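You operate a simulated robot arm through the tools that you are given. There is no shell and no other tool. Be economical: measure what you need, move in short steps, check, and stop when the job is done.

Carry out the task below with a simulated robot arm. There is one attempt and no reset: what you move stays moved.

Task
Put the white paper cup on the top of table t1 away on the top of the grey shelf. Then put the silver spring on the top of table t1 away on the bench top at station 1. Then take the purple cam and put it in the brown carton. The order counts. Set down upright: white paper cup.

Only the result counts: the job must be done as asked and must still hold three seconds after the hand-in. Knocking over, shifting, dropping, spilling or breaking anything else fails it.

Robot
A 7-joint arm with a two-finger parallel gripper on a trunk, on a base that drives. Base frame: it is fixed to the floor where the robot stands at the start and does not move with it; the origin is under the middle of the robot, x ahead of it, y to its left, z up. Lengths are in mm, angles in degrees, forces in N, time in s.
Its first joint turns from -166.0 to 166.0 degrees. Places, roughly: bench top at station 1 [-2500, 1100, 800]; brown carton [1000, 1000, 750]; purple cam [-2500, 0, 750]; silver spring [1500, 1000, 750]; top of the grey shelf (58x20 cm) [-10260, 960, 960]. Payload 1.57 kg.
Tool frame: the origin (TCP) lies between the finger pads and is the grasp point; the fingertips stand 30 mm ahead of it; z points along the fingers, y is the line along which they close. The gripper opens to 80 mm. The fingers are 17 mm wide and 12 mm thick; the gripper's body (40 by 82 mm) begins 80 mm behind the TCP.
Orientation is that of the tool frame in the base frame, as a unit quaternion [w, x, y, z]. With the fingers straight down and closing along the base's y, the tool's x points along the base's -x, its y along +y and its z along -z.

Tools
- The arm moves only by the tool arm_command. Its argument "moves" is text: rows parted by semicolons, each of 6 numbers parted by spaces: the shift along the base's x, y, z in mm, then the turn, a rotation vector about the base's x, y, z in rad. In form: x y z wx wy wz; .... A call has 1 to 20 rows; each row shifts and turns the commanded pose from where the row before left it. "hand" is the finger opening in mm, from 0 to 80, set as the call begins (left out, the last holds). A row lasts 0.2 s, in which the tool goes at most 50 mm and 8.6 degrees; a call with a longer step from one row to the next is refused whole, and so is a gripper value outside its range. Where a pose cannot be reached the arm comes as near as it can. A force on the tool above 40 N (or 10 N above the force at the start of the call, whichever is more), or a blocked arm, ends the call early, and 0.2 s more pass. Each finger travels about 153 mm/s and halts on what it meets, pressing with about 26 N; the grip force reading is that of the motor and also rises with nothing between the fingers. The clock runs only during rows and for 0.2 s after the last one: add rows that do not move to give the fingers time. It gives the time, the measured TCP pose, the force on the tool (base axes), the opening and the grip force at its end, in the units of the frame above (readings bear some noise), with the torque about the TCP (base axes, N m) and any sound that the robot's microphone picked up.
- Cameras (640 x 400 px; columns grow to the right, rows downward): "scene" is now at [-9.4, 164.4, 1391.3]; the picture's right is [-0.25, -0.97, 0.00], its down [-0.35, 0.09, -0.93] and it looks along [0.90, -0.23, -0.36] (base axes); focal length 288 px, centre (320, 200). "wrist" rides on the gripper at [72, -7, -122] in the tool frame; the picture's right is [0.09, 1.00, 0.00], its down [-0.84, 0.08, -0.54] and it looks along [-0.54, 0.05, 0.84] (tool axes); focal length 238 px, centre (320, 200). There is no depth. A picture from a camera that has moved, and an enlarged one, comes with that camera's place and axes in the base frame and with its lens.
- camera(camera): a new picture of that camera. It takes no simulated time.
- drive_base(legs): drives the robot by 1 to 6 legs, each [ahead, left, turn to the left] in mm, mm and degrees, along the robot's own axes; the way and the turn of a leg run together, so that a leg with both is an arc; at most 1500 mm and 180 degrees a leg. The arm and the cameras ride along, it lands a little off, and it stops where it bumps. It gives what a move gives.
- head_to(pan, tilt): turns the head with the scene camera to pan (to the left, within 143 degrees either way) and tilt (down, from -29 to 69), counted from straight ahead of the robot. It gives what a move gives.
- inspect(camera, box): a new picture of the part [left, top, right, bottom] of that camera's present view, enlarged. It takes no simulated time.
- job_done(): hands the job in; it is judged then, once.

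Work in short steps. Places have to be worked out from the pictures, the camera data and where the tool is seen: move nearer, look again, correct. Check each grasp and each placing, and mend what went wrong. You have 165 turns and 108 pictures in all, those below and enlarged ones among them. Open the gripper and draw the arm clear of the work before you hand the job in, unless the task says otherwise; then end with one line.

The tools are called by a JSON object that holds its "name" and its "arguments". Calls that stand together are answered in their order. arm_command: Moves the arm, as the interface text tells. Its arguments: {"type":"object","properties":{"moves":{"type":"string"},"hand":{"type":"number"}},"required":["moves"]} The other tools are called the same way: drive_base (legs) drives the base; head_to (pan, tilt) turns the head that bears the scene camera; camera (camera) takes a picture; inspect (camera, box) takes an enlarged picture of a part of a camera's view; job_done () hands the job in.

At the start:

```text
time: 0.0
tcp_pos: [616.6, -115.6, 1051.5]
tcp_rot: [0.001, 0.0, 1.0, 0.0]
contact_force: [0.6, -1.1, -0.3]
ft_torque: [-0.01, 0.0, -0.02]
finger_gap: 80.1
grip_force: 0.1
robot x, y, heading: [0.0, 2.7, 0.0]
head pan, tilt: [-14.6, 21.2]
```

scene: 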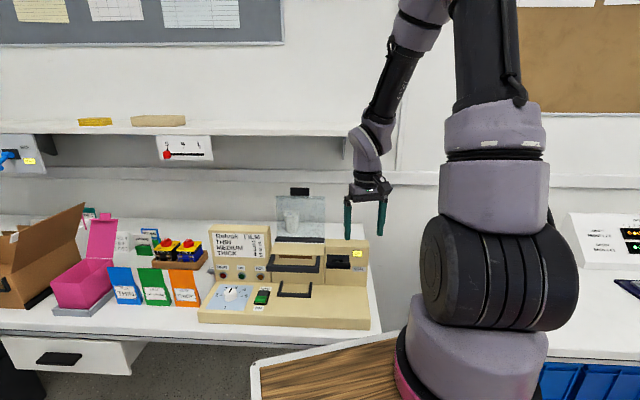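
wrist: 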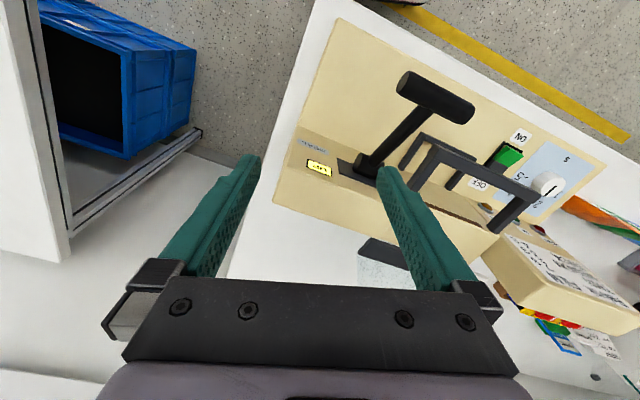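

The scene shows a bench ahead with a machine, boxes and a brown carton at the left. I pan the head left to look toward the carton and the spring.

{"name": "head_to", "arguments": {"pan": 40, "tilt": 25}}

{"name": "camera", "arguments": {"camera": "scene"}}

```text
time: 1.2
tcp_pos: [616.8, -114.4, 1051.0]
tcp_rot: [0.001, 0.0, 1.0, -0.001]
contact_force: [0.5, 0.3, -0.1]
ft_torque: [0.02, -0.03, 0.01]
finger_gap: 79.9
grip_force: 0.0
robot x, y, heading: [-0.1, -1.5, 0.2]
head pan, tilt: [40.0, 25.0]
```

```text
105 pictures are left
camera scene: at [-28.7, 246.9, 1385.1], right [0.64, -0.77, 0.0], down [-0.32, -0.27, -0.91], along [0.69, 0.58, -0.42], focal length 288 px, centre (320, 200)
```

scene: 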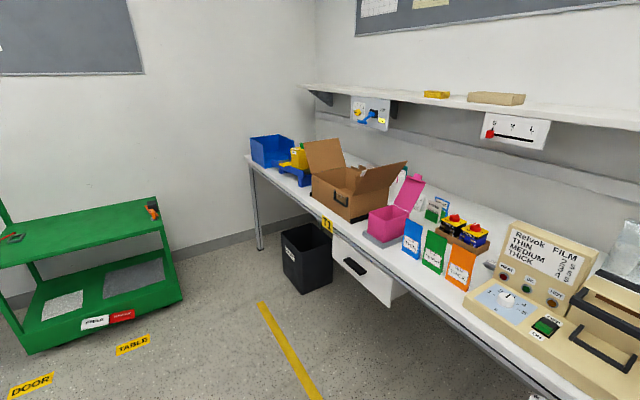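

The bench is T1, with the carton at about (1020,950). The spring should lie behind it, so I look at an enlarged view for the cup and the spring.

{"name": "inspect", "arguments": {"camera": "scene", "box": [240, 110, 440, 235]}}

{"name": "inspect", "arguments": {"camera": "scene", "box": [400, 160, 640, 310]}}

```text
3.20 times, centred on (340, 172) of scene
camera zoom: at [-28.7, 246.9, 1385.1], right [0.64, -0.77, 0.0], down [-0.32, -0.27, -0.91], along [0.69, 0.58, -0.42], focal length 923 px, centre (256, 288)
```

zoom: 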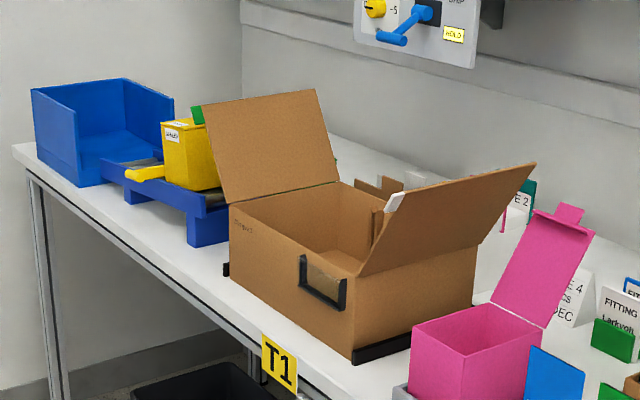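

```text
2.67 times, centred on (520, 235) of scene
camera zoom: at [-28.7, 246.9, 1385.1], right [0.64, -0.77, 0.0], down [-0.32, -0.27, -0.91], along [0.69, 0.58, -0.42], focal length 769 px, centre (-213, 107)
```

zoom: 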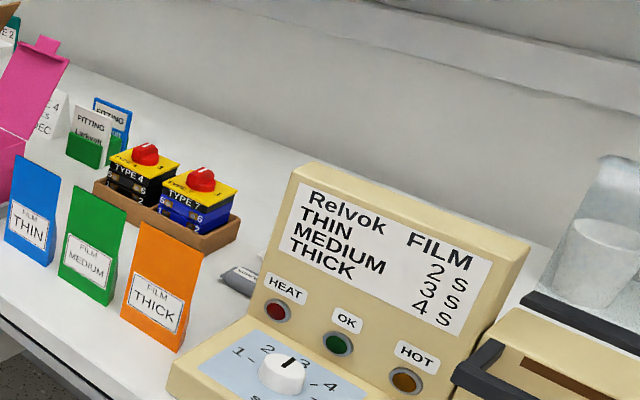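

There's a white cup behind a clear panel behind the machine. I turn the head to see it and the right end of the bench.

{"name": "head_to", "arguments": {"pan": -5, "tilt": 25}}

{"name": "inspect", "arguments": {"camera": "scene", "box": [140, 130, 380, 280]}}

{"name": "head_to", "arguments": {"pan": -60, "tilt": 25}}

{"name": "camera", "arguments": {"camera": "scene"}}

```text
time: 2.4
tcp_pos: [616.8, -115.8, 1049.7]
tcp_rot: [0.001, -0.001, 1.0, 0.0]
contact_force: [0.4, 0.1, 0.7]
ft_torque: [0.01, -0.01, 0.02]
finger_gap: 80.0
grip_force: 0.0
robot x, y, heading: [-0.3, 0.9, 0.1]
head pan, tilt: [-5.0, 25.0]
```

```text
2.67 times, centred on (260, 205) of scene
camera zoom: at [-7.5, 179.8, 1385.1], right [-0.09, -1.0, 0.0], down [-0.42, 0.04, -0.91], along [0.9, -0.08, -0.42], focal length 769 px, centre (480, 187)
```

zoom: 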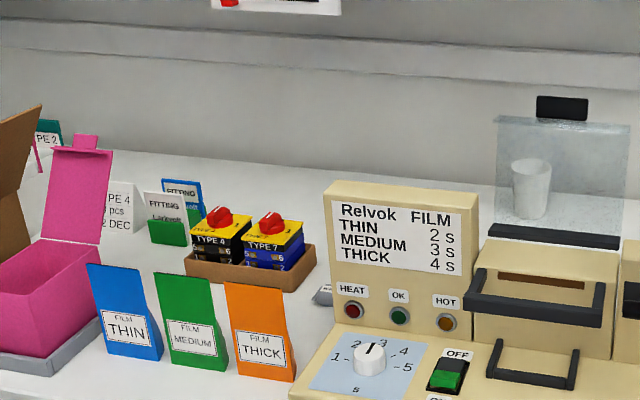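

```text
time: 3.6
tcp_pos: [616.8, -116.9, 1051.8]
tcp_rot: [0.001, 0.001, 1.0, 0.001]
contact_force: [1.1, -0.6, 1.0]
ft_torque: [-0.02, 0.03, 0.0]
finger_gap: 80.2
grip_force: 0.0
robot x, y, heading: [-2.8, -2.4, 0.0]
head pan, tilt: [-60.0, 25.0]
```

```text
101 pictures are left
camera scene: at [-53.2, 108.0, 1385.1], right [-0.87, -0.5, 0.0], down [-0.21, 0.37, -0.91], along [0.45, -0.78, -0.42], focal length 288 px, centre (320, 200)
```

scene: 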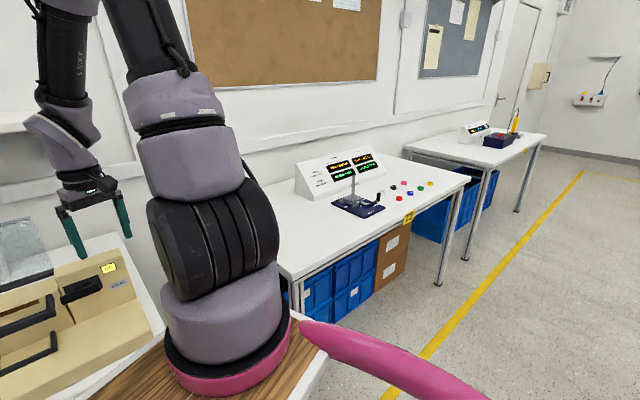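

The cup seems to stand at about (1240,-20) behind a clear guard. I look down to see the clearance between the robot and the bench.

{"name": "head_to", "arguments": {"pan": 10, "tilt": 60}}

{"name": "camera", "arguments": {"camera": "scene"}}

```text
time: 5.0
tcp_pos: [617.3, -116.2, 1051.3]
tcp_rot: [0.0, 0.0, 1.0, 0.001]
contact_force: [0.4, 0.6, 0.4]
ft_torque: [-0.01, -0.01, -0.02]
finger_gap: 80.2
grip_force: 0.1
robot x, y, heading: [1.3, -3.4, 0.0]
head pan, tilt: [10.0, 60.0]
```

```text
100 pictures are left
camera scene: at [-33.7, 199.3, 1335.0], right [0.17, -0.98, 0.0], down [-0.85, -0.15, -0.5], along [0.49, 0.09, -0.87], focal length 288 px, centre (320, 200)
```

scene: 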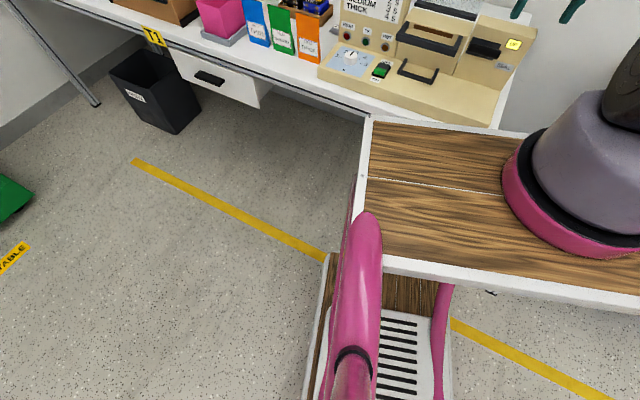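

The robot's wooden deck appears to be about 300 mm short of the bench front. I drive ahead a bit and look at the cup and its guard from nearer.

{"name": "drive_base", "arguments": {"legs": [[0, 250, 0]]}}

{"name": "head_to", "arguments": {"pan": -15, "tilt": 35}}

{"name": "camera", "arguments": {"camera": "scene"}}

```text
time: 6.8
tcp_pos: [616.6, 132.7, 1051.2]
tcp_rot: [0.001, -0.001, 1.0, 0.0]
contact_force: [0.9, 0.3, -0.2]
ft_torque: [0.0, -0.01, -0.03]
finger_gap: 80.0
grip_force: 0.1
robot x, y, heading: [-0.9, 248.9, 0.0]
head pan, tilt: [10.0, 60.0]
```

```text
time: 7.7
tcp_pos: [616.2, 134.1, 1052.2]
tcp_rot: [0.001, 0.0, 1.0, 0.0]
contact_force: [-1.0, 0.2, -0.3]
ft_torque: [0.0, -0.02, 0.03]
finger_gap: 79.9
grip_force: 0.0
robot x, y, heading: [-0.5, 245.7, 0.1]
head pan, tilt: [-15.0, 35.0]
```

```text
99 pictures are left
camera scene: at [-14.6, 414.3, 1369.2], right [-0.26, -0.97, 0.0], down [-0.56, 0.15, -0.82], along [0.79, -0.21, -0.57], focal length 288 px, centre (320, 200)
```

scene: 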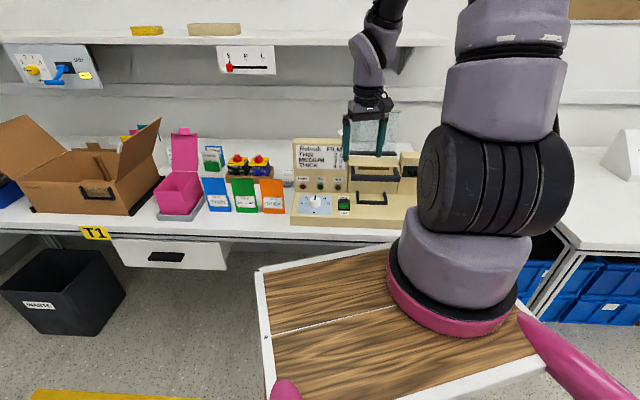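

The deck is clearly well short of the bench. I drive 250 ahead here and look at the guard.

{"name": "drive_base", "arguments": {"legs": [[250, 0, 0]]}}

{"name": "head_to", "arguments": {"pan": -22, "tilt": 35}}

{"name": "camera", "arguments": {"camera": "scene"}}

```text
time: 9.3
tcp_pos: [788.0, 130.4, 1050.4]
tcp_rot: [-0.001, 0.007, 1.0, 0.001]
contact_force: [0.5, 0.1, -0.1]
ft_torque: [-0.03, 0.03, -0.01]
finger_gap: 80.2
grip_force: 0.0
robot x, y, heading: [174.3, 254.0, -0.8]
head pan, tilt: [-15.0, 35.0]
stopped in leg 1: the robot was blocked; the commanded pose is now the measured one
```

```text
time: 9.9
tcp_pos: [788.1, 129.7, 1049.6]
tcp_rot: [0.0, 0.006, 1.0, 0.001]
contact_force: [0.3, 0.3, 0.2]
ft_torque: [-0.03, 0.02, 0.01]
finger_gap: 79.9
grip_force: 0.1
robot x, y, heading: [173.1, 255.1, -0.8]
head pan, tilt: [-22.0, 35.0]
```

```text
98 pictures are left
camera scene: at [157.5, 409.0, 1369.3], right [-0.39, -0.92, 0.0], down [-0.53, 0.22, -0.82], along [0.76, -0.32, -0.57], focal length 288 px, centre (320, 200)
```

scene: 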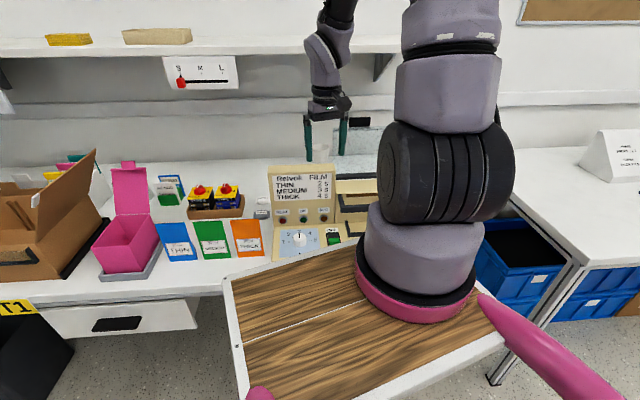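

The base touched the bench at x≈174. I back off slightly and shift to the right so the cup can be seen between the arm and the machine.

{"name": "drive_base", "arguments": {"legs": [[-20, 0, 0.8], [0, -100, 0]]}}

{"name": "arm_command", "arguments": {"moves": "0 -50 0 0 0 0;0 -50 0 0 0 0;0 -50 0 0 0 0;0 -50 0 0 0 0;0 -50 0 0 0 0;0 -50 0 0 0 0"}}

{"name": "head_to", "arguments": {"pan": -18, "tilt": 32}}

{"name": "camera", "arguments": {"camera": "scene"}}

```text
time: 11.6
tcp_pos: [762.5, 61.3, 1049.2]
tcp_rot: [-0.001, -0.004, 1.0, 0.001]
contact_force: [0.3, 0.8, 0.0]
ft_torque: [0.01, 0.01, 0.01]
finger_gap: 80.2
grip_force: 0.0
robot x, y, heading: [141.7, 169.2, 0.7]
head pan, tilt: [-22.0, 35.0]
stopped in leg 2: the robot was blocked; the commanded pose is now the measured one
```

```text
time: 12.1
tcp_pos: [753.3, 6.4, 1048.7]
tcp_rot: [-0.011, -0.003, 1.0, 0.005]
contact_force: [-20.1, 14.3, -0.1]
ft_torque: [-0.49, -0.69, -0.88]
finger_gap: 67.5
grip_force: 0.1
robot x, y, heading: [145.7, 170.3, 1.0]
head pan, tilt: [-22.0, 35.0]
stopped in row 2: the force on the tool passed its limit at 79 N (the readings are from after the stop); the commanded pose is now the measured one
```

```text
time: 12.8
tcp_pos: [756.1, 5.3, 1048.8]
tcp_rot: [-0.008, -0.003, 1.0, 0.003]
contact_force: [-32.6, 16.3, -9.9]
ft_torque: [-0.08, -1.0, -1.37]
finger_gap: 65.3
grip_force: 0.0
robot x, y, heading: [143.3, 169.1, 0.6]
head pan, tilt: [-18.0, 32.0]
```

```text
97 pictures are left
camera scene: at [126.7, 330.9, 1373.8], right [-0.3, -0.95, 0.0], down [-0.51, 0.16, -0.85], along [0.81, -0.25, -0.53], focal length 288 px, centre (320, 200)
```

scene: 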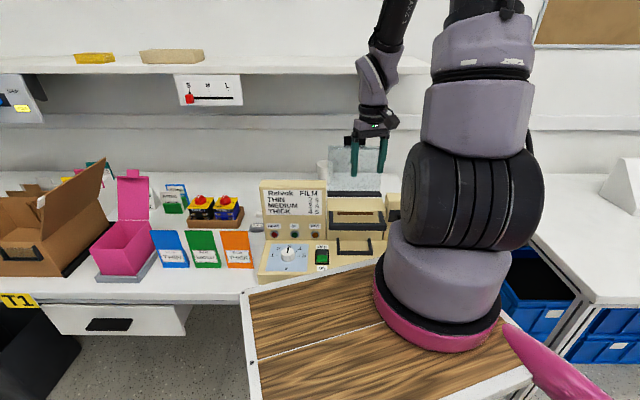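

The fingers met something at about (755,5,1020), probably the machine's upright lever or the clear guard. I look through the wrist camera before moving.

{"name": "camera", "arguments": {"camera": "wrist"}}

{"name": "inspect", "arguments": {"camera": "scene", "box": [240, 110, 440, 285]}}

```text
96 pictures are left
camera wrist: at [685.5, -4.4, 1172.2], right [-0.1, 1.0, 0.01], down [0.85, 0.08, 0.53], along [0.52, 0.06, -0.85], focal length 238 px, centre (320, 200)
```

wrist: 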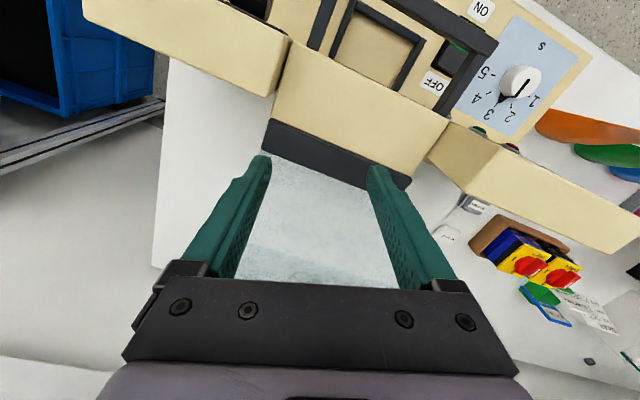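

```text
2.29 times, centred on (340, 198) of scene
camera zoom: at [126.7, 330.9, 1373.8], right [-0.3, -0.95, 0.0], down [-0.51, 0.16, -0.85], along [0.81, -0.25, -0.53], focal length 659 px, centre (274, 206)
```

zoom: 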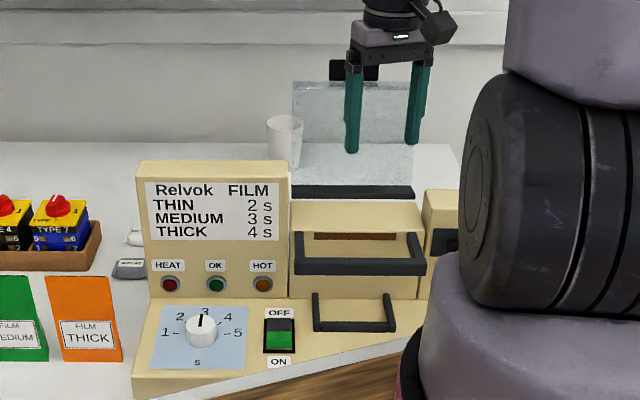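

The fingers are pressing against the clear lid of the machine (it stands upright; the cup is behind it, on the table). I retreat from the lid perpendicular to it and then lift.

{"name": "arm_command", "arguments": {"moves": "-20 10 0 0 0 0;-30 15 0 0 0 0;-10 5 40 0 0 0;0 0 45 0 0 0;0 0 45 0 0 0"}}

{"name": "camera", "arguments": {"camera": "scene"}}

{"name": "camera", "arguments": {"camera": "wrist"}}

```text
time: 13.9
tcp_pos: [697.3, 33.1, 1178.8]
tcp_rot: [-0.007, -0.004, 1.0, 0.003]
contact_force: [0.9, -0.1, -0.9]
ft_torque: [-0.01, 0.03, 0.02]
finger_gap: 80.0
grip_force: 0.1
robot x, y, heading: [144.4, 165.5, 0.7]
head pan, tilt: [-18.0, 32.0]
```

```text
94 pictures are left
camera scene: at [128.4, 330.2, 1374.0], right [-0.3, -0.95, 0.0], down [-0.51, 0.16, -0.85], along [0.81, -0.25, -0.53], focal length 288 px, centre (320, 200)
```

scene: 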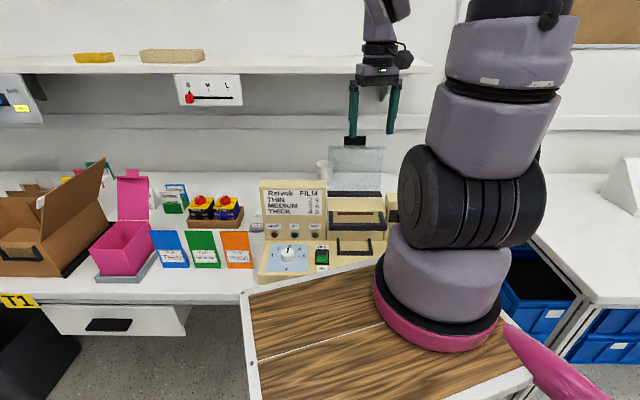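

```text
93 pictures are left
camera wrist: at [627.5, 24.6, 1302.9], right [-0.1, 1.0, 0.01], down [0.84, 0.08, 0.53], along [0.53, 0.06, -0.85], focal length 238 px, centre (320, 200)
```

wrist: 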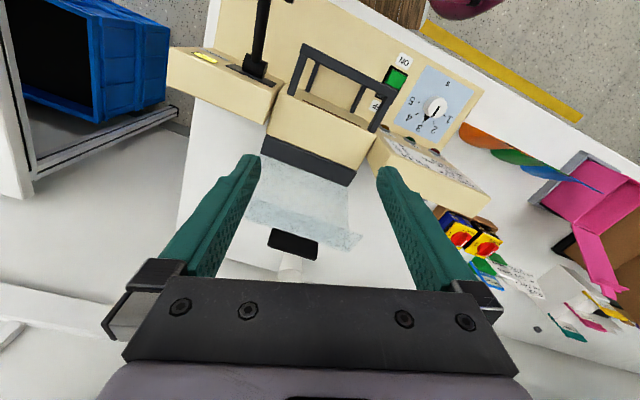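

The lid looks unmoved; its top handle is at about (839,7,1088) and the cup by triangulation at about (1156,-9), z≈835 mid. The bench is yawed by about -14°, so I back off, shift left, turn to face it squarely, and come close.

{"name": "drive_base", "arguments": {"legs": [[-100, 0, 0], [0, 250, 0], [0, 0, -14.7], [150, 50, 0]]}}

{"name": "head_to", "arguments": {"pan": -10, "tilt": 40}}

{"name": "camera", "arguments": {"camera": "scene"}}

```text
time: 18.4
tcp_pos: [697.9, 161.6, 1178.3]
tcp_rot: [-0.007, 0.122, 0.992, 0.004]
contact_force: [0.5, -0.1, -0.4]
ft_torque: [0.02, -0.01, 0.01]
finger_gap: 80.2
grip_force: 0.1
robot x, y, heading: [195.8, 431.8, -13.8]
head pan, tilt: [-18.0, 32.0]
```

```text
time: 19.1
tcp_pos: [697.2, 160.4, 1179.0]
tcp_rot: [-0.006, 0.122, 0.992, 0.005]
contact_force: [-0.9, 1.0, -0.3]
ft_torque: [-0.04, 0.0, 0.0]
finger_gap: 80.0
grip_force: 0.0
robot x, y, heading: [197.4, 431.3, -14.0]
head pan, tilt: [-10.0, 40.0]
```

```text
92 pictures are left
camera scene: at [224.3, 603.8, 1361.8], right [-0.41, -0.91, 0.0], down [-0.59, 0.26, -0.77], along [0.7, -0.31, -0.64], focal length 288 px, centre (320, 200)
```

scene: 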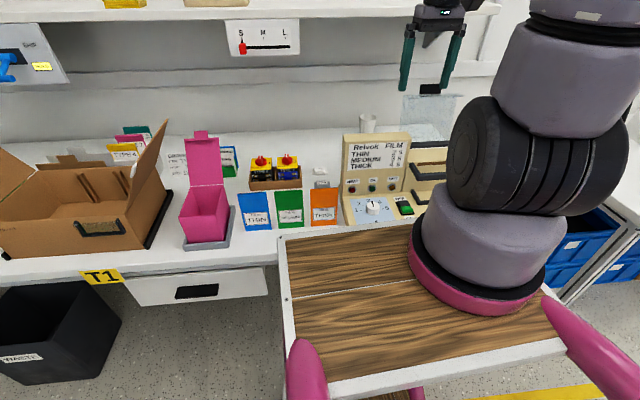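

Nearly square with the bench now. I drive another 100 ahead in two small legs.

{"name": "drive_base", "arguments": {"legs": [[60, 0, 0], [50, 0, 0]]}}

{"name": "head_to", "arguments": {"pan": -14, "tilt": 33}}

{"name": "camera", "arguments": {"camera": "scene"}}

{"name": "camera", "arguments": {"camera": "wrist"}}

```text
time: 20.2
tcp_pos: [751.8, 146.4, 1179.3]
tcp_rot: [-0.007, 0.125, 0.992, 0.005]
contact_force: [-0.3, 0.1, -0.1]
ft_torque: [0.02, -0.01, -0.02]
finger_gap: 79.8
grip_force: 0.1
robot x, y, heading: [251.0, 415.7, -13.8]
head pan, tilt: [-10.0, 40.0]
stopped in leg 1: the robot was blocked; the commanded pose is now the measured one
```

```text
time: 20.9
tcp_pos: [751.1, 146.4, 1177.8]
tcp_rot: [-0.007, 0.124, 0.992, 0.004]
contact_force: [0.4, 0.8, -0.2]
ft_torque: [-0.01, 0.02, -0.01]
finger_gap: 79.6
grip_force: 0.1
robot x, y, heading: [247.4, 419.4, -13.7]
head pan, tilt: [-14.0, 33.0]
```

```text
91 pictures are left
camera scene: at [279.8, 583.9, 1372.3], right [-0.47, -0.88, 0.0], down [-0.48, 0.26, -0.84], along [0.74, -0.39, -0.55], focal length 288 px, centre (320, 200)
```

scene: 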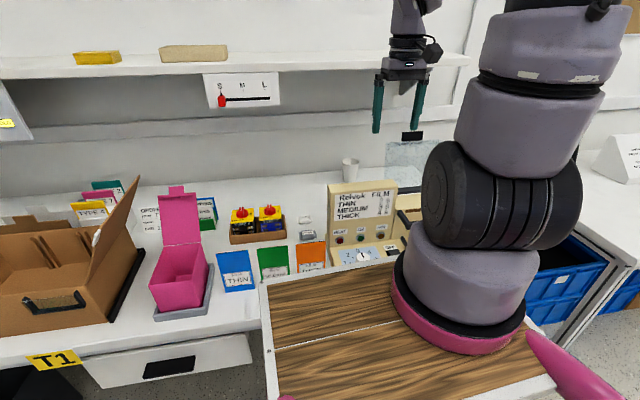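

```text
90 pictures are left
camera wrist: at [682.5, 156.1, 1302.3], right [0.16, 0.99, 0.01], down [0.84, -0.14, 0.53], along [0.52, -0.08, -0.85], focal length 238 px, centre (320, 200)
```

wrist: 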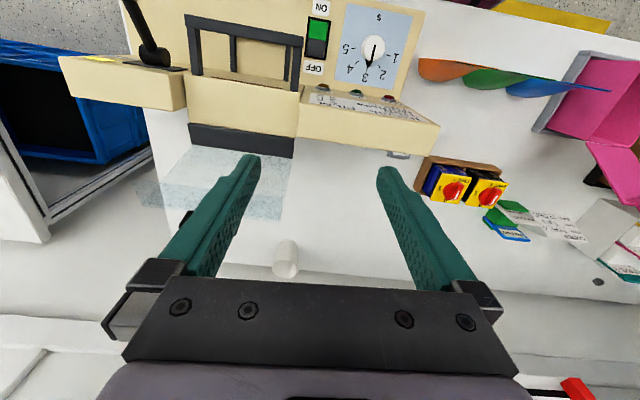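

The bench shelf (z≈1265, from n≈800 inwards) overhangs the cup, so I must reach beneath it with the tool pitched forward, coming in from the left of the machine's panel. I shift the robot left 150 and look down the tool after turning it.

{"name": "drive_base", "arguments": {"legs": [[-15, 0, 0], [0, 150, 0]]}}

{"name": "arm_command", "arguments": {"moves": "0 0 0 0 0 -0.131;0 0 0 0 0 -0.131;0 0 0 0 0 -0.131;0 0 0 0 0 -0.131;0 0 0 -0.0953 -0.0986 0;0 0 0 -0.0953 -0.0986 0;0 0 0 -0.0953 -0.0986 0;0 0 0 -0.0953 -0.0986 0;0 0 0 -0.0953 -0.0986 0;0 0 0 -0.0953 -0.0986 0;0 0 0 -0.0953 -0.0986 0"}}

{"name": "camera", "arguments": {"camera": "scene"}}

{"name": "camera", "arguments": {"camera": "wrist"}}

```text
time: 22.6
tcp_pos: [774.1, 296.1, 1178.3]
tcp_rot: [-0.007, 0.124, 0.992, 0.005]
contact_force: [-0.1, 0.1, -0.7]
ft_torque: [-0.01, 0.02, 0.0]
finger_gap: 80.0
grip_force: 0.0
robot x, y, heading: [271.9, 568.7, -13.8]
head pan, tilt: [-14.0, 33.0]
```

```text
time: 25.0
tcp_pos: [853.6, 284.3, 1239.1]
tcp_rot: [0.422, 0.335, 0.826, -0.167]
contact_force: [-0.4, -2.2, -0.9]
ft_torque: [0.12, -0.09, 0.15]
finger_gap: 80.0
grip_force: 0.2
out of reach, approached as far as the arm can: row 8, 9, 10, 11
robot x, y, heading: [271.5, 566.4, -13.9]
head pan, tilt: [-14.0, 33.0]
```

```text
89 pictures are left
camera scene: at [301.5, 730.8, 1372.6], right [-0.47, -0.88, 0.0], down [-0.48, 0.26, -0.84], along [0.74, -0.39, -0.55], focal length 288 px, centre (320, 200)
```

scene: 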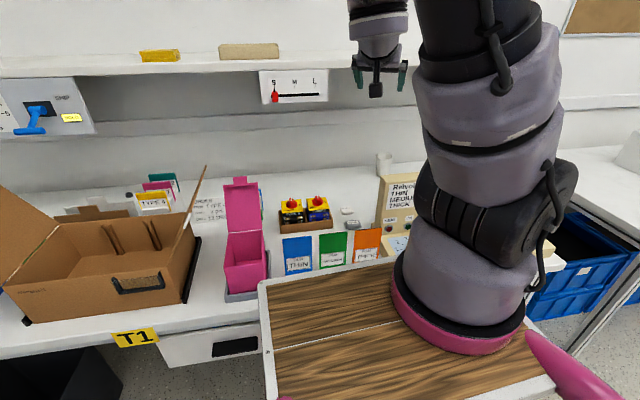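

```text
88 pictures are left
camera wrist: at [748.3, 376.6, 1253.5], right [0.65, 0.76, -0.07], down [0.09, 0.01, 1.0], along [0.75, -0.66, -0.06], focal length 238 px, centre (320, 200)
```

wrist: 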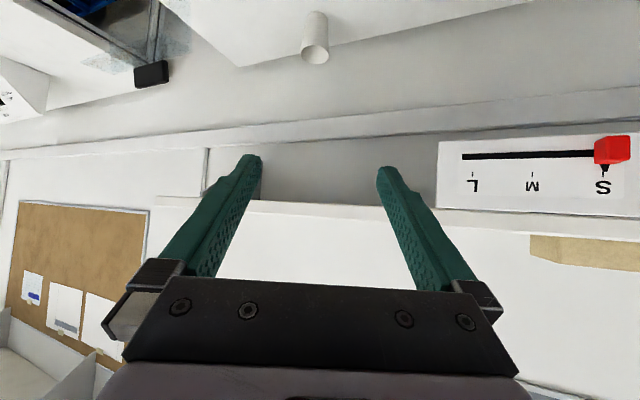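

With all rays combined they agree best for the cup's middle at about (1113,3,855), base z≈805. The pitched orientation is reached; I move diagonally down under the shelf to a pre-grasp stage and check.

{"name": "arm_command", "arguments": {"moves": "25 -19 -26 0 0 0;25 -19 -26 0 0 0;25 -19 -26 0 0 0;25 -19 -26 0 0 0;25 -19 -26 0 0 0"}}

{"name": "camera", "arguments": {"camera": "wrist"}}

{"name": "camera", "arguments": {"camera": "scene"}}

```text
time: 26.2
tcp_pos: [978.0, 191.6, 1110.5]
tcp_rot: [0.424, 0.333, 0.826, -0.166]
contact_force: [0.1, 0.3, 1.0]
ft_torque: [-0.03, 0.03, 0.0]
finger_gap: 79.9
grip_force: 0.0
robot x, y, heading: [274.7, 565.2, -13.8]
head pan, tilt: [-14.0, 33.0]
```

```text
87 pictures are left
camera wrist: at [872.6, 284.0, 1123.5], right [0.65, 0.76, -0.07], down [0.08, 0.02, 1.0], along [0.75, -0.65, -0.05], focal length 238 px, centre (320, 200)
```

wrist: 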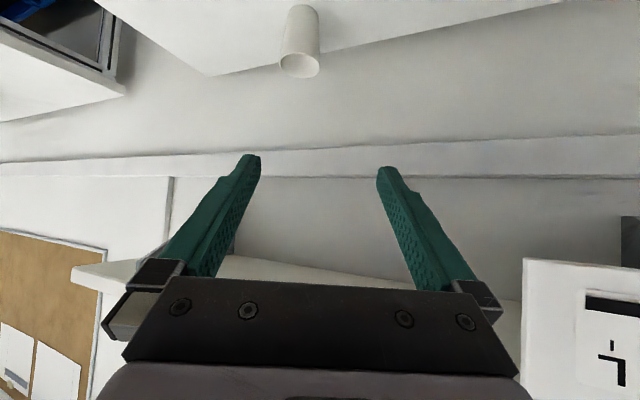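

```text
86 pictures are left
camera scene: at [300.8, 733.4, 1372.3], right [-0.47, -0.88, 0.0], down [-0.48, 0.26, -0.84], along [0.74, -0.39, -0.54], focal length 288 px, centre (320, 200)
```

scene: 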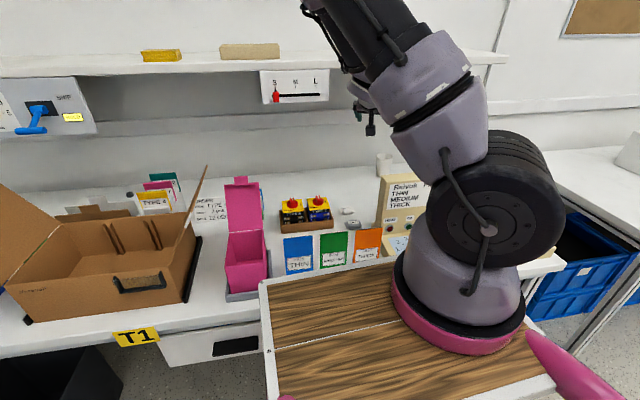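

The cup rays from both wrist positions agree: axis ≈(1114,11), rim z≈896, base ≈804, rim width ≈63. I go to 110 mm short of it along the tool axis.

{"name": "arm_command", "arguments": {"moves": "14.4 -24 -36.6 0 0 0;14.4 -24 -36.6 0 0 0;14.4 -24 -36.6 0 0 0;14.4 -24 -36.6 0 0 0;14.4 -24 -36.6 0 0 0", "hand": 80}}

{"name": "camera", "arguments": {"camera": "wrist"}}

{"name": "camera", "arguments": {"camera": "scene"}}

```text
time: 27.4
tcp_pos: [1050.5, 71.8, 928.6]
tcp_rot: [0.423, 0.333, 0.826, -0.166]
contact_force: [0.5, 0.2, 0.1]
ft_torque: [0.02, 0.02, -0.02]
finger_gap: 80.3
grip_force: 0.0
robot x, y, heading: [274.3, 568.1, -13.8]
head pan, tilt: [-14.0, 33.0]
```

```text
85 pictures are left
camera wrist: at [945.1, 163.3, 941.3], right [0.65, 0.76, -0.07], down [0.08, 0.02, 1.0], along [0.75, -0.65, -0.05], focal length 238 px, centre (320, 200)
```

wrist: 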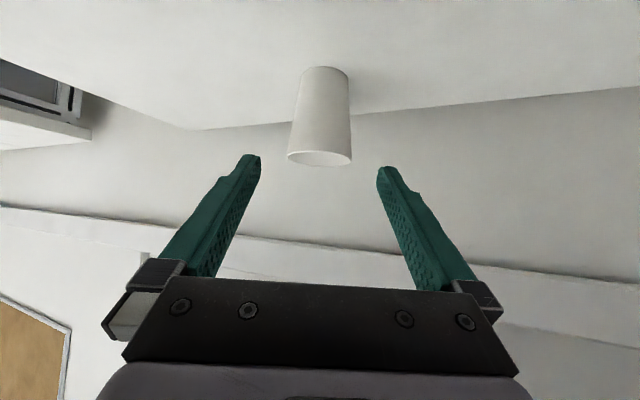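

```text
84 pictures are left
camera scene: at [301.0, 733.4, 1372.3], right [-0.47, -0.88, 0.0], down [-0.48, 0.26, -0.84], along [0.74, -0.39, -0.54], focal length 288 px, centre (320, 200)
```

scene: 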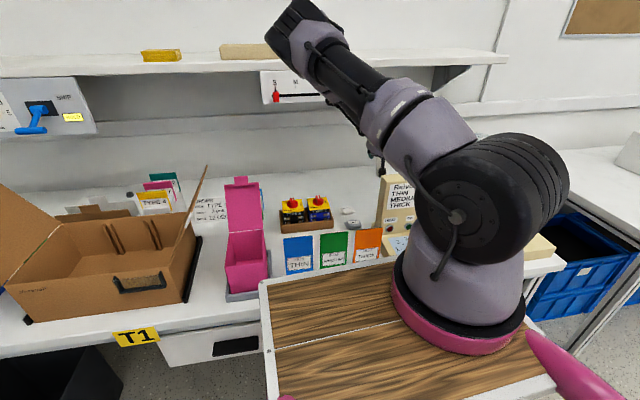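

The cup is centred between the fingers with depth matching. I advance 108 mm along the tool axis.

{"name": "arm_command", "arguments": {"moves": "12.6 -12.1 -13 0 0 0;12.6 -12.1 -13 0 0 0;12.6 -12.1 -13 0 0 0;12.6 -12.1 -13 0 0 0;12.6 -12.1 -13 0 0 0"}}

{"name": "camera", "arguments": {"camera": "wrist"}}

```text
time: 28.6
tcp_pos: [1113.9, 9.8, 862.8]
tcp_rot: [0.423, 0.334, 0.825, -0.167]
contact_force: [-0.1, 0.1, 0.0]
ft_torque: [-0.01, 0.02, -0.01]
finger_gap: 80.1
grip_force: 0.0
robot x, y, heading: [269.7, 568.9, -14.1]
head pan, tilt: [-14.0, 33.0]
```

```text
83 pictures are left
camera wrist: at [1008.5, 102.8, 875.9], right [0.65, 0.76, -0.07], down [0.09, 0.02, 1.0], along [0.75, -0.65, -0.05], focal length 238 px, centre (320, 200)
```

wrist: 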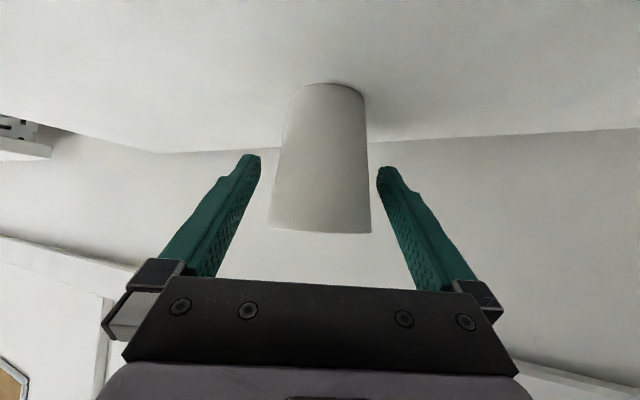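

The cup stands between the fingers at about TCP depth. I close the hand on it.

{"name": "arm_command", "arguments": {"moves": "0 0 0 0 0 0;0 0 0 0 0 0;0 0 0 0 0 0;0 0 0 0 0 0", "hand": 40}}

{"name": "camera", "arguments": {"camera": "wrist"}}

```text
time: 29.6
tcp_pos: [1114.3, 10.3, 862.7]
tcp_rot: [0.423, 0.334, 0.826, -0.167]
contact_force: [0.2, -0.4, -0.4]
ft_torque: [0.01, 0.01, 0.03]
finger_gap: 57.8
grip_force: 26.1
robot x, y, heading: [273.1, 568.9, -14.1]
head pan, tilt: [-14.0, 33.0]
```

```text
82 pictures are left
camera wrist: at [1008.5, 102.8, 876.1], right [0.65, 0.76, -0.07], down [0.09, 0.01, 1.0], along [0.75, -0.65, -0.06], focal length 238 px, centre (320, 200)
```

wrist: 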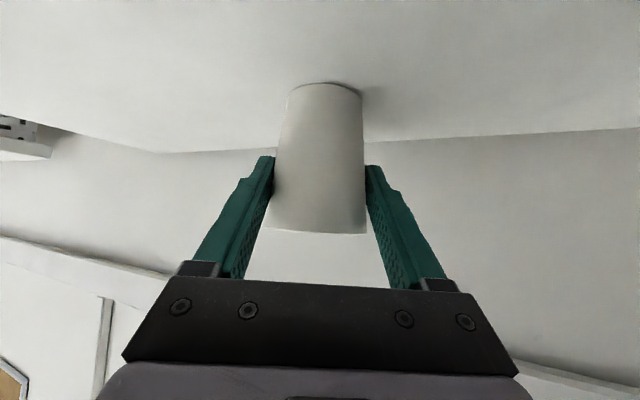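

Gripped at 57.8 mm. I lift it slightly then retract back along the path I came.

{"name": "arm_command", "arguments": {"moves": "0 0 15 0 0 0;0 0 25 0 0 0;-14 14 20 0 0 0;-20 20 20 0 0 0;-20 22 20 0 0 0;-15 24 34 0 0 0;-15 24 34 0 0 0;-15 24 34 0 0 0;-14 24 30 0 0 0"}}

{"name": "camera", "arguments": {"camera": "wrist"}}

{"name": "camera", "arguments": {"camera": "scene"}}

```text
time: 31.6
tcp_pos: [1000.5, 164.1, 1093.5]
tcp_rot: [0.423, 0.335, 0.826, -0.167]
contact_force: [0.3, -0.8, -0.1]
ft_torque: [0.0, -0.01, 0.02]
finger_gap: 57.3
grip_force: 25.8
robot x, y, heading: [280.7, 568.6, -13.9]
head pan, tilt: [-14.0, 33.0]
```

```text
81 pictures are left
camera wrist: at [895.4, 255.9, 1106.8], right [0.65, 0.76, -0.07], down [0.09, 0.01, 1.0], along [0.75, -0.66, -0.06], focal length 238 px, centre (320, 200)
```

wrist: 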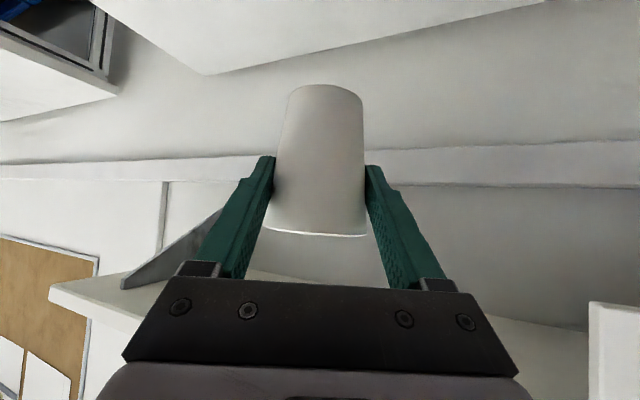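

```text
80 pictures are left
camera scene: at [302.1, 732.6, 1372.4], right [-0.47, -0.88, 0.0], down [-0.48, 0.26, -0.84], along [0.74, -0.39, -0.55], focal length 288 px, centre (320, 200)
```

scene: 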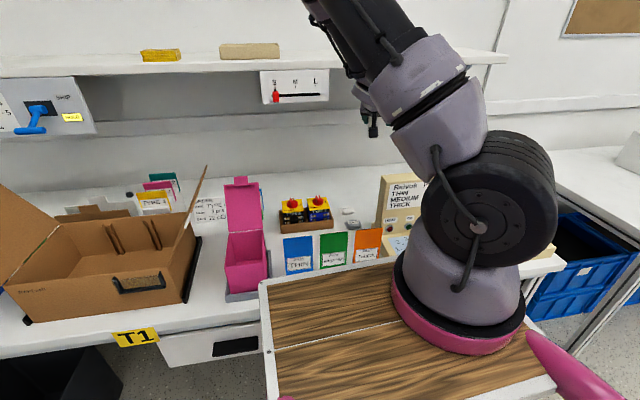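

The cup is held upright. I retract further up in front of the shelf and then back the robot away from the bench.

{"name": "arm_command", "arguments": {"moves": "-26 20 27 0 0 0;-26 20 27 0 0 0"}}

{"name": "drive_base", "arguments": {"legs": [[-500, 0, 0]]}}

{"name": "head_to", "arguments": {"pan": 125, "tilt": 20}}

{"name": "camera", "arguments": {"camera": "scene"}}

{"name": "head_to", "arguments": {"pan": -130, "tilt": 20}}

{"name": "camera", "arguments": {"camera": "scene"}}

```text
time: 32.2
tcp_pos: [949.5, 204.4, 1147.7]
tcp_rot: [0.423, 0.334, 0.826, -0.167]
contact_force: [-0.3, 0.1, -0.2]
ft_torque: [0.02, 0.01, -0.03]
finger_gap: 57.3
grip_force: 25.5
robot x, y, heading: [271.1, 567.8, -14.1]
head pan, tilt: [-14.0, 33.0]
```

```text
time: 35.1
tcp_pos: [465.0, 323.0, 1147.5]
tcp_rot: [0.423, 0.335, 0.825, -0.167]
contact_force: [-0.2, 0.0, -0.3]
ft_torque: [-0.03, -0.02, 0.0]
finger_gap: 54.0
grip_force: 25.9
robot x, y, heading: [-207.6, 687.0, -14.2]
head pan, tilt: [-14.0, 33.0]
```

```text
time: 37.4
tcp_pos: [465.6, 323.6, 1148.5]
tcp_rot: [0.424, 0.334, 0.825, -0.167]
contact_force: [0.2, 0.0, 0.0]
ft_torque: [0.03, 0.01, 0.0]
finger_gap: 53.3
grip_force: 25.3
robot x, y, heading: [-206.8, 690.9, -14.1]
head pan, tilt: [125.0, 20.0]
```

```text
79 pictures are left
camera scene: at [-293.6, 982.7, 1393.1], right [0.93, 0.36, 0.0], down [0.12, -0.32, -0.94], along [-0.34, 0.88, -0.34], focal length 288 px, centre (320, 200)
```

scene: 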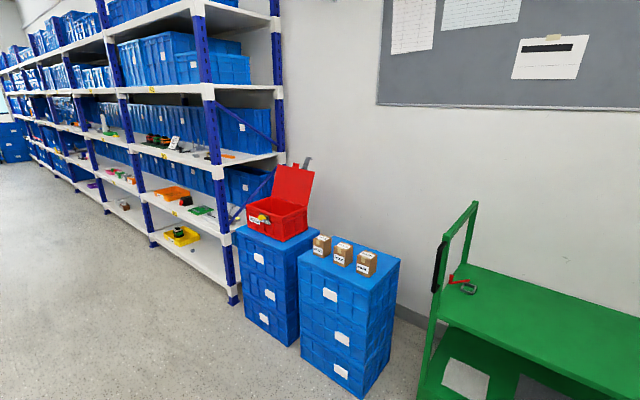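

```text
time: 40.9
tcp_pos: [465.6, 321.8, 1146.9]
tcp_rot: [0.423, 0.334, 0.826, -0.167]
contact_force: [1.0, 0.4, 0.0]
ft_torque: [0.0, 0.04, 0.0]
finger_gap: 53.6
grip_force: 26.0
robot x, y, heading: [-209.3, 685.5, -14.3]
head pan, tilt: [-130.0, 20.0]
```

```text
78 pictures are left
camera scene: at [-335.8, 841.0, 1393.1], right [-0.59, 0.81, 0.0], down [0.28, 0.2, -0.94], along [-0.76, -0.55, -0.34], focal length 288 px, centre (320, 200)
```

scene: 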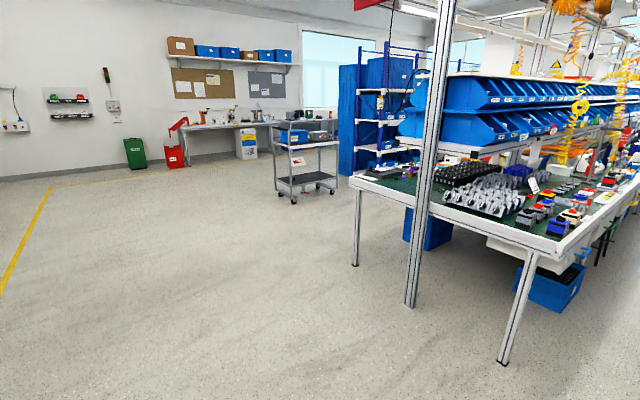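

The room is yawed about -14.5° to the base frame; a workbench (station 1) stands behind, with an aisle on its left side (u≈450 to 1850). The finger gap shrank from 57 to 54, so I check the cup.

{"name": "camera", "arguments": {"camera": "wrist"}}

```text
77 pictures are left
camera wrist: at [359.6, 415.2, 1161.5], right [0.65, 0.75, -0.07], down [0.09, 0.01, 1.0], along [0.75, -0.66, -0.05], focal length 238 px, centre (320, 200)
```

wrist: 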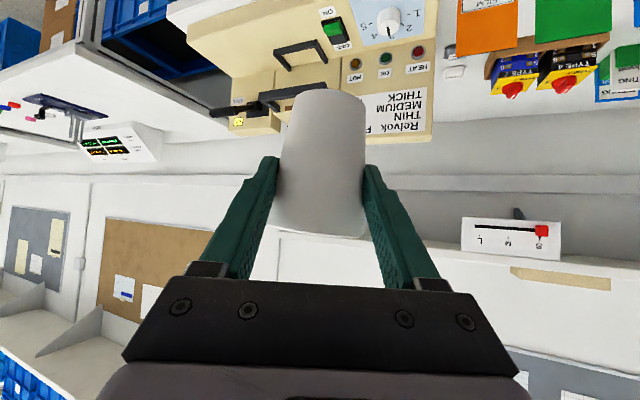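

The cup is just slightly squeezed, not slipping. I cap the opening at 53 so it won't be crushed further, then turn around clockwise to face down the room.

{"name": "arm_command", "arguments": {"moves": "0 0 0 0 0 0;0 0 0 0 0 0", "hand": 53}}

{"name": "drive_base", "arguments": {"legs": [[0, 0, -90], [0, 0, -90], [0, -530, 0]]}}

{"name": "head_to", "arguments": {"pan": 0, "tilt": 15}}

{"name": "camera", "arguments": {"camera": "scene"}}

```text
time: 41.5
tcp_pos: [464.7, 323.3, 1148.7]
tcp_rot: [0.423, 0.334, 0.825, -0.167]
contact_force: [-0.5, 0.4, -0.2]
ft_torque: [0.02, 0.03, 0.0]
finger_gap: 53.6
grip_force: 25.4
robot x, y, heading: [-212.7, 687.4, -13.8]
head pan, tilt: [-130.0, 20.0]
```

```text
time: 52.2
tcp_pos: [-779.4, 1553.5, 1147.1]
tcp_rot: [-0.161, 0.83, -0.323, -0.425]
contact_force: [0.4, -0.6, 0.7]
ft_torque: [-0.01, -0.05, 0.0]
finger_gap: 53.9
grip_force: 16.1
robot x, y, heading: [-95.4, 1205.1, 167.2]
head pan, tilt: [-130.0, 20.0]
```

```text
time: 54.3
tcp_pos: [-779.8, 1555.1, 1147.9]
tcp_rot: [-0.161, 0.83, -0.323, -0.425]
contact_force: [0.1, -0.5, -0.9]
ft_torque: [-0.05, 0.01, 0.0]
finger_gap: 53.1
grip_force: 26.0
robot x, y, heading: [-91.3, 1205.6, 167.7]
head pan, tilt: [0.0, 15.0]
```

```text
76 pictures are left
camera scene: at [-128.6, 1018.3, 1401.3], right [0.22, 0.98, 0.0], down [0.25, -0.06, -0.97], along [-0.94, 0.21, -0.26], focal length 288 px, centre (320, 200)
```

scene: 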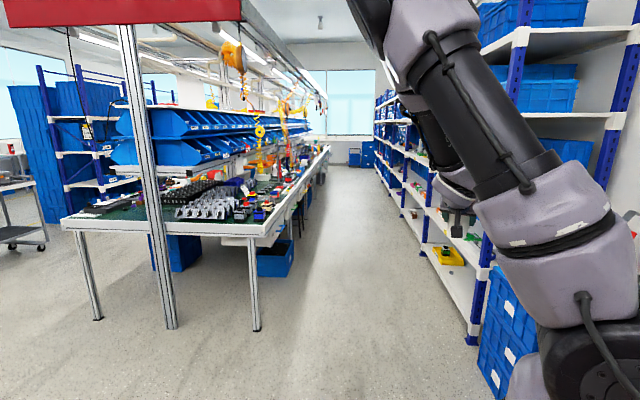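

The aisle between the workbench and the racking is clear; I'm centred in it at u≈1144. I trim the heading and drive down it 3 m.

{"name": "drive_base", "arguments": {"legs": [[0, 0, -2.2], [1500, 0, 0], [1500, 0, 0]]}}

{"name": "camera", "arguments": {"camera": "scene"}}

```text
time: 69.1
tcp_pos: [-3651.9, 2335.5, 1148.3]
tcp_rot: [-0.169, 0.824, -0.339, -0.422]
contact_force: [-0.2, 0.5, 0.7]
ft_torque: [0.02, 0.0, -0.01]
finger_gap: 54.4
grip_force: 7.2
robot x, y, heading: [-2982.3, 1968.4, 165.4]
head pan, tilt: [0.0, 15.0]
```

```text
75 pictures are left
camera scene: at [-3021.6, 1775.1, 1401.3], right [0.25, 0.97, 0.0], down [0.25, -0.07, -0.97], along [-0.93, 0.24, -0.26], focal length 288 px, centre (320, 200)
```

scene: 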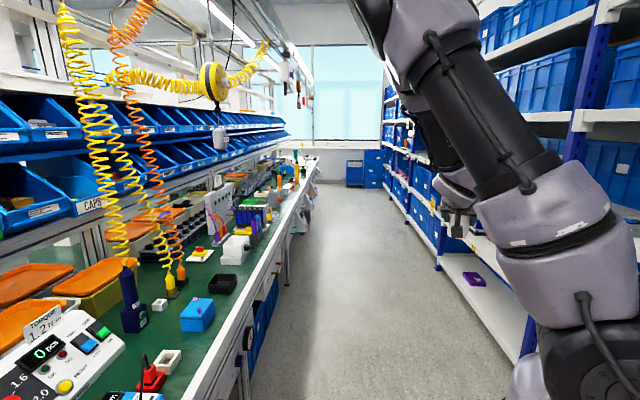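

Halfway down, still centred (u≈1159). I tighten the hand command a touch since the grip reading fell, and drive 3 m more.

{"name": "arm_command", "arguments": {"moves": "0 0 0 0 0 0;0 0 0 0 0 0", "hand": 48}}

{"name": "drive_base", "arguments": {"legs": [[1500, 0, 0], [1500, 0, 0]]}}

{"name": "camera", "arguments": {"camera": "scene"}}

```text
time: 69.7
tcp_pos: [-3652.2, 2335.0, 1147.5]
tcp_rot: [-0.169, 0.824, -0.339, -0.422]
contact_force: [-0.1, -0.6, 0.6]
ft_torque: [0.01, 0.02, 0.01]
finger_gap: 53.1
grip_force: 26.1
robot x, y, heading: [-2983.0, 1966.4, 165.4]
head pan, tilt: [0.0, 15.0]
```

```text
time: 84.1
tcp_pos: [-6524.3, 3126.4, 1148.5]
tcp_rot: [-0.172, 0.822, -0.345, -0.42]
contact_force: [0.3, -1.0, 0.5]
ft_torque: [0.0, 0.04, 0.01]
finger_gap: 52.9
grip_force: 25.7
robot x, y, heading: [-5860.7, 2742.5, 164.4]
head pan, tilt: [0.0, 15.0]
```

```text
74 pictures are left
camera scene: at [-5901.7, 2555.8, 1401.3], right [0.27, 0.96, 0.0], down [0.25, -0.07, -0.97], along [-0.93, 0.26, -0.26], focal length 288 px, centre (320, 200)
```

scene: 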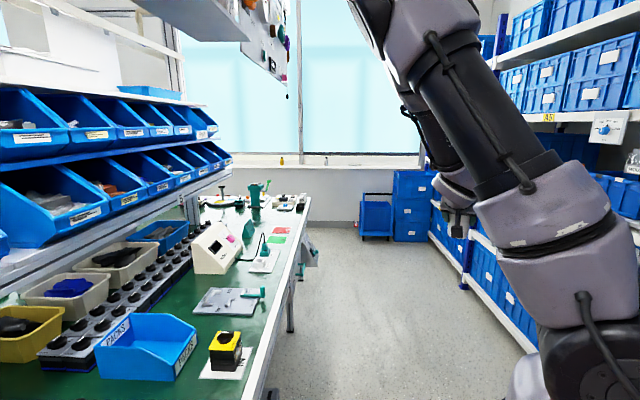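

Bench end is roughly 2.3 m ahead. I advance 1.5 m and turn the head left to look for the grey shelf.

{"name": "drive_base", "arguments": {"legs": [[1500, 50, 1]]}}

{"name": "head_to", "arguments": {"pan": 30, "tilt": 15}}

{"name": "camera", "arguments": {"camera": "scene"}}

```text
refused: leg 1 is longer than a leg can be; nothing moved
```

```text
time: 85.0
tcp_pos: [-6525.1, 3125.3, 1147.8]
tcp_rot: [-0.173, 0.821, -0.345, -0.42]
contact_force: [0.2, -0.7, -0.1]
ft_torque: [0.03, -0.02, -0.01]
finger_gap: 52.8
grip_force: 26.3
robot x, y, heading: [-5856.2, 2742.0, 164.4]
head pan, tilt: [30.0, 15.0]
```

```text
73 pictures are left
camera scene: at [-5902.1, 2507.5, 1401.3], right [-0.25, 0.97, 0.0], down [0.25, 0.06, -0.97], along [-0.94, -0.24, -0.26], focal length 288 px, centre (320, 200)
```

scene: 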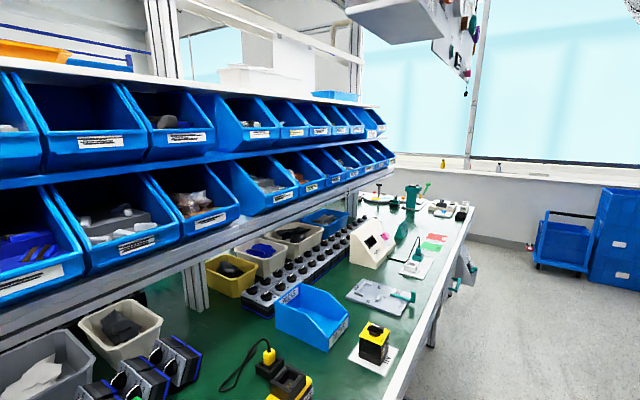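

The leg was a bit too long; I drive 1490 straight with a one-degree correction first.

{"name": "drive_base", "arguments": {"legs": [[0, 0, 1], [1450, 40, 0]]}}

{"name": "head_to", "arguments": {"pan": 45, "tilt": 12}}

{"name": "camera", "arguments": {"camera": "scene"}}

```text
time: 91.4
tcp_pos: [-7762.4, 3333.2, 1147.7]
tcp_rot: [-0.151, 0.838, -0.302, -0.429]
contact_force: [0.0, -0.7, -0.1]
ft_torque: [0.01, 0.02, 0.01]
finger_gap: 52.4
grip_force: 26.2
robot x, y, heading: [-7061.7, 3020.7, 170.4]
head pan, tilt: [30.0, 15.0]
stopped in leg 2: the robot was blocked; the commanded pose is now the measured one
```

```text
time: 92.2
tcp_pos: [-7762.1, 3332.9, 1147.6]
tcp_rot: [-0.151, 0.838, -0.301, -0.429]
contact_force: [-0.2, 0.7, 0.0]
ft_torque: [-0.01, -0.01, -0.04]
finger_gap: 52.8
grip_force: 26.1
robot x, y, heading: [-7060.1, 3018.6, 170.5]
head pan, tilt: [45.0, 12.0]
```

```text
72 pictures are left
camera scene: at [-7068.0, 2761.1, 1406.2], right [-0.58, 0.82, 0.0], down [0.17, 0.12, -0.98], along [-0.8, -0.57, -0.21], focal length 288 px, centre (320, 200)
```

scene: 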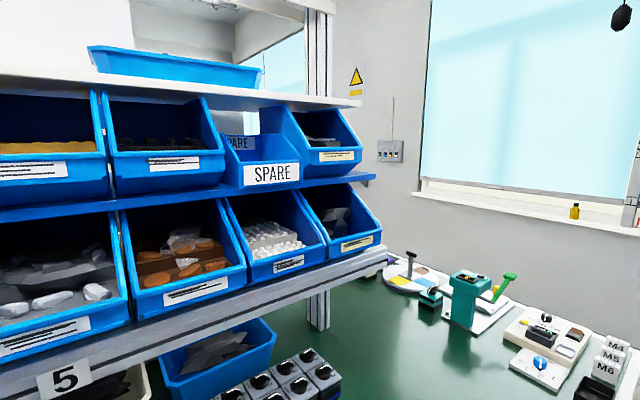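

The base was blocked by something at u≈1158, n≈-7590. I look down ahead and to both sides to find what it touched.

{"name": "head_to", "arguments": {"pan": 5, "tilt": 55}}

{"name": "camera", "arguments": {"camera": "scene"}}

{"name": "head_to", "arguments": {"pan": 70, "tilt": 60}}

{"name": "camera", "arguments": {"camera": "scene"}}

```text
time: 93.3
tcp_pos: [-7761.0, 3333.7, 1148.0]
tcp_rot: [-0.151, 0.838, -0.301, -0.429]
contact_force: [-0.1, -0.1, -0.1]
ft_torque: [-0.01, -0.01, -0.02]
finger_gap: 52.3
grip_force: 26.1
robot x, y, heading: [-7060.9, 3020.9, 170.6]
head pan, tilt: [5.0, 55.0]
```

```text
71 pictures are left
camera scene: at [-7063.9, 2820.8, 1341.1], right [0.08, 1.0, 0.0], down [0.82, -0.07, -0.57], along [-0.57, 0.05, -0.82], focal length 288 px, centre (320, 200)
```

scene: 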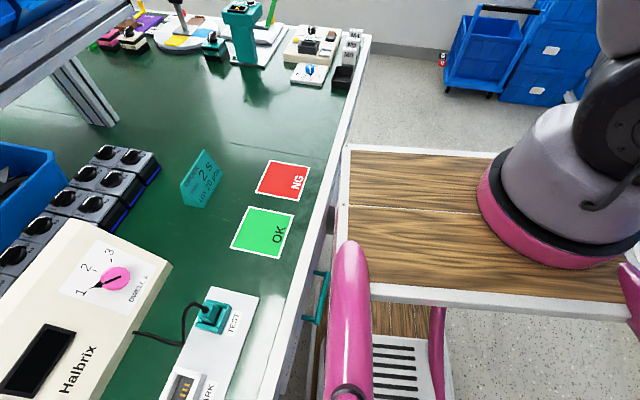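

```text
time: 94.6
tcp_pos: [-7762.0, 3333.6, 1147.7]
tcp_rot: [-0.15, 0.838, -0.301, -0.429]
contact_force: [0.3, -0.4, 0.3]
ft_torque: [0.01, 0.01, -0.02]
finger_gap: 52.5
grip_force: 26.2
robot x, y, heading: [-7060.9, 3025.4, 170.5]
head pan, tilt: [70.0, 60.0]
```

```text
70 pictures are left
camera scene: at [-7025.0, 2757.1, 1335.0], right [-0.87, 0.5, 0.0], down [0.43, 0.75, -0.5], along [-0.25, -0.43, -0.87], focal length 288 px, centre (320, 200)
```

scene: 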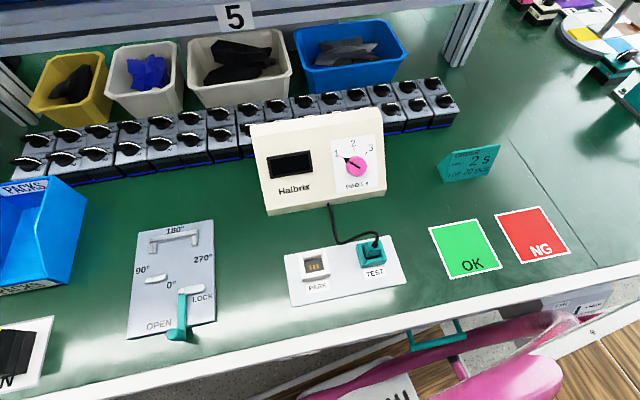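

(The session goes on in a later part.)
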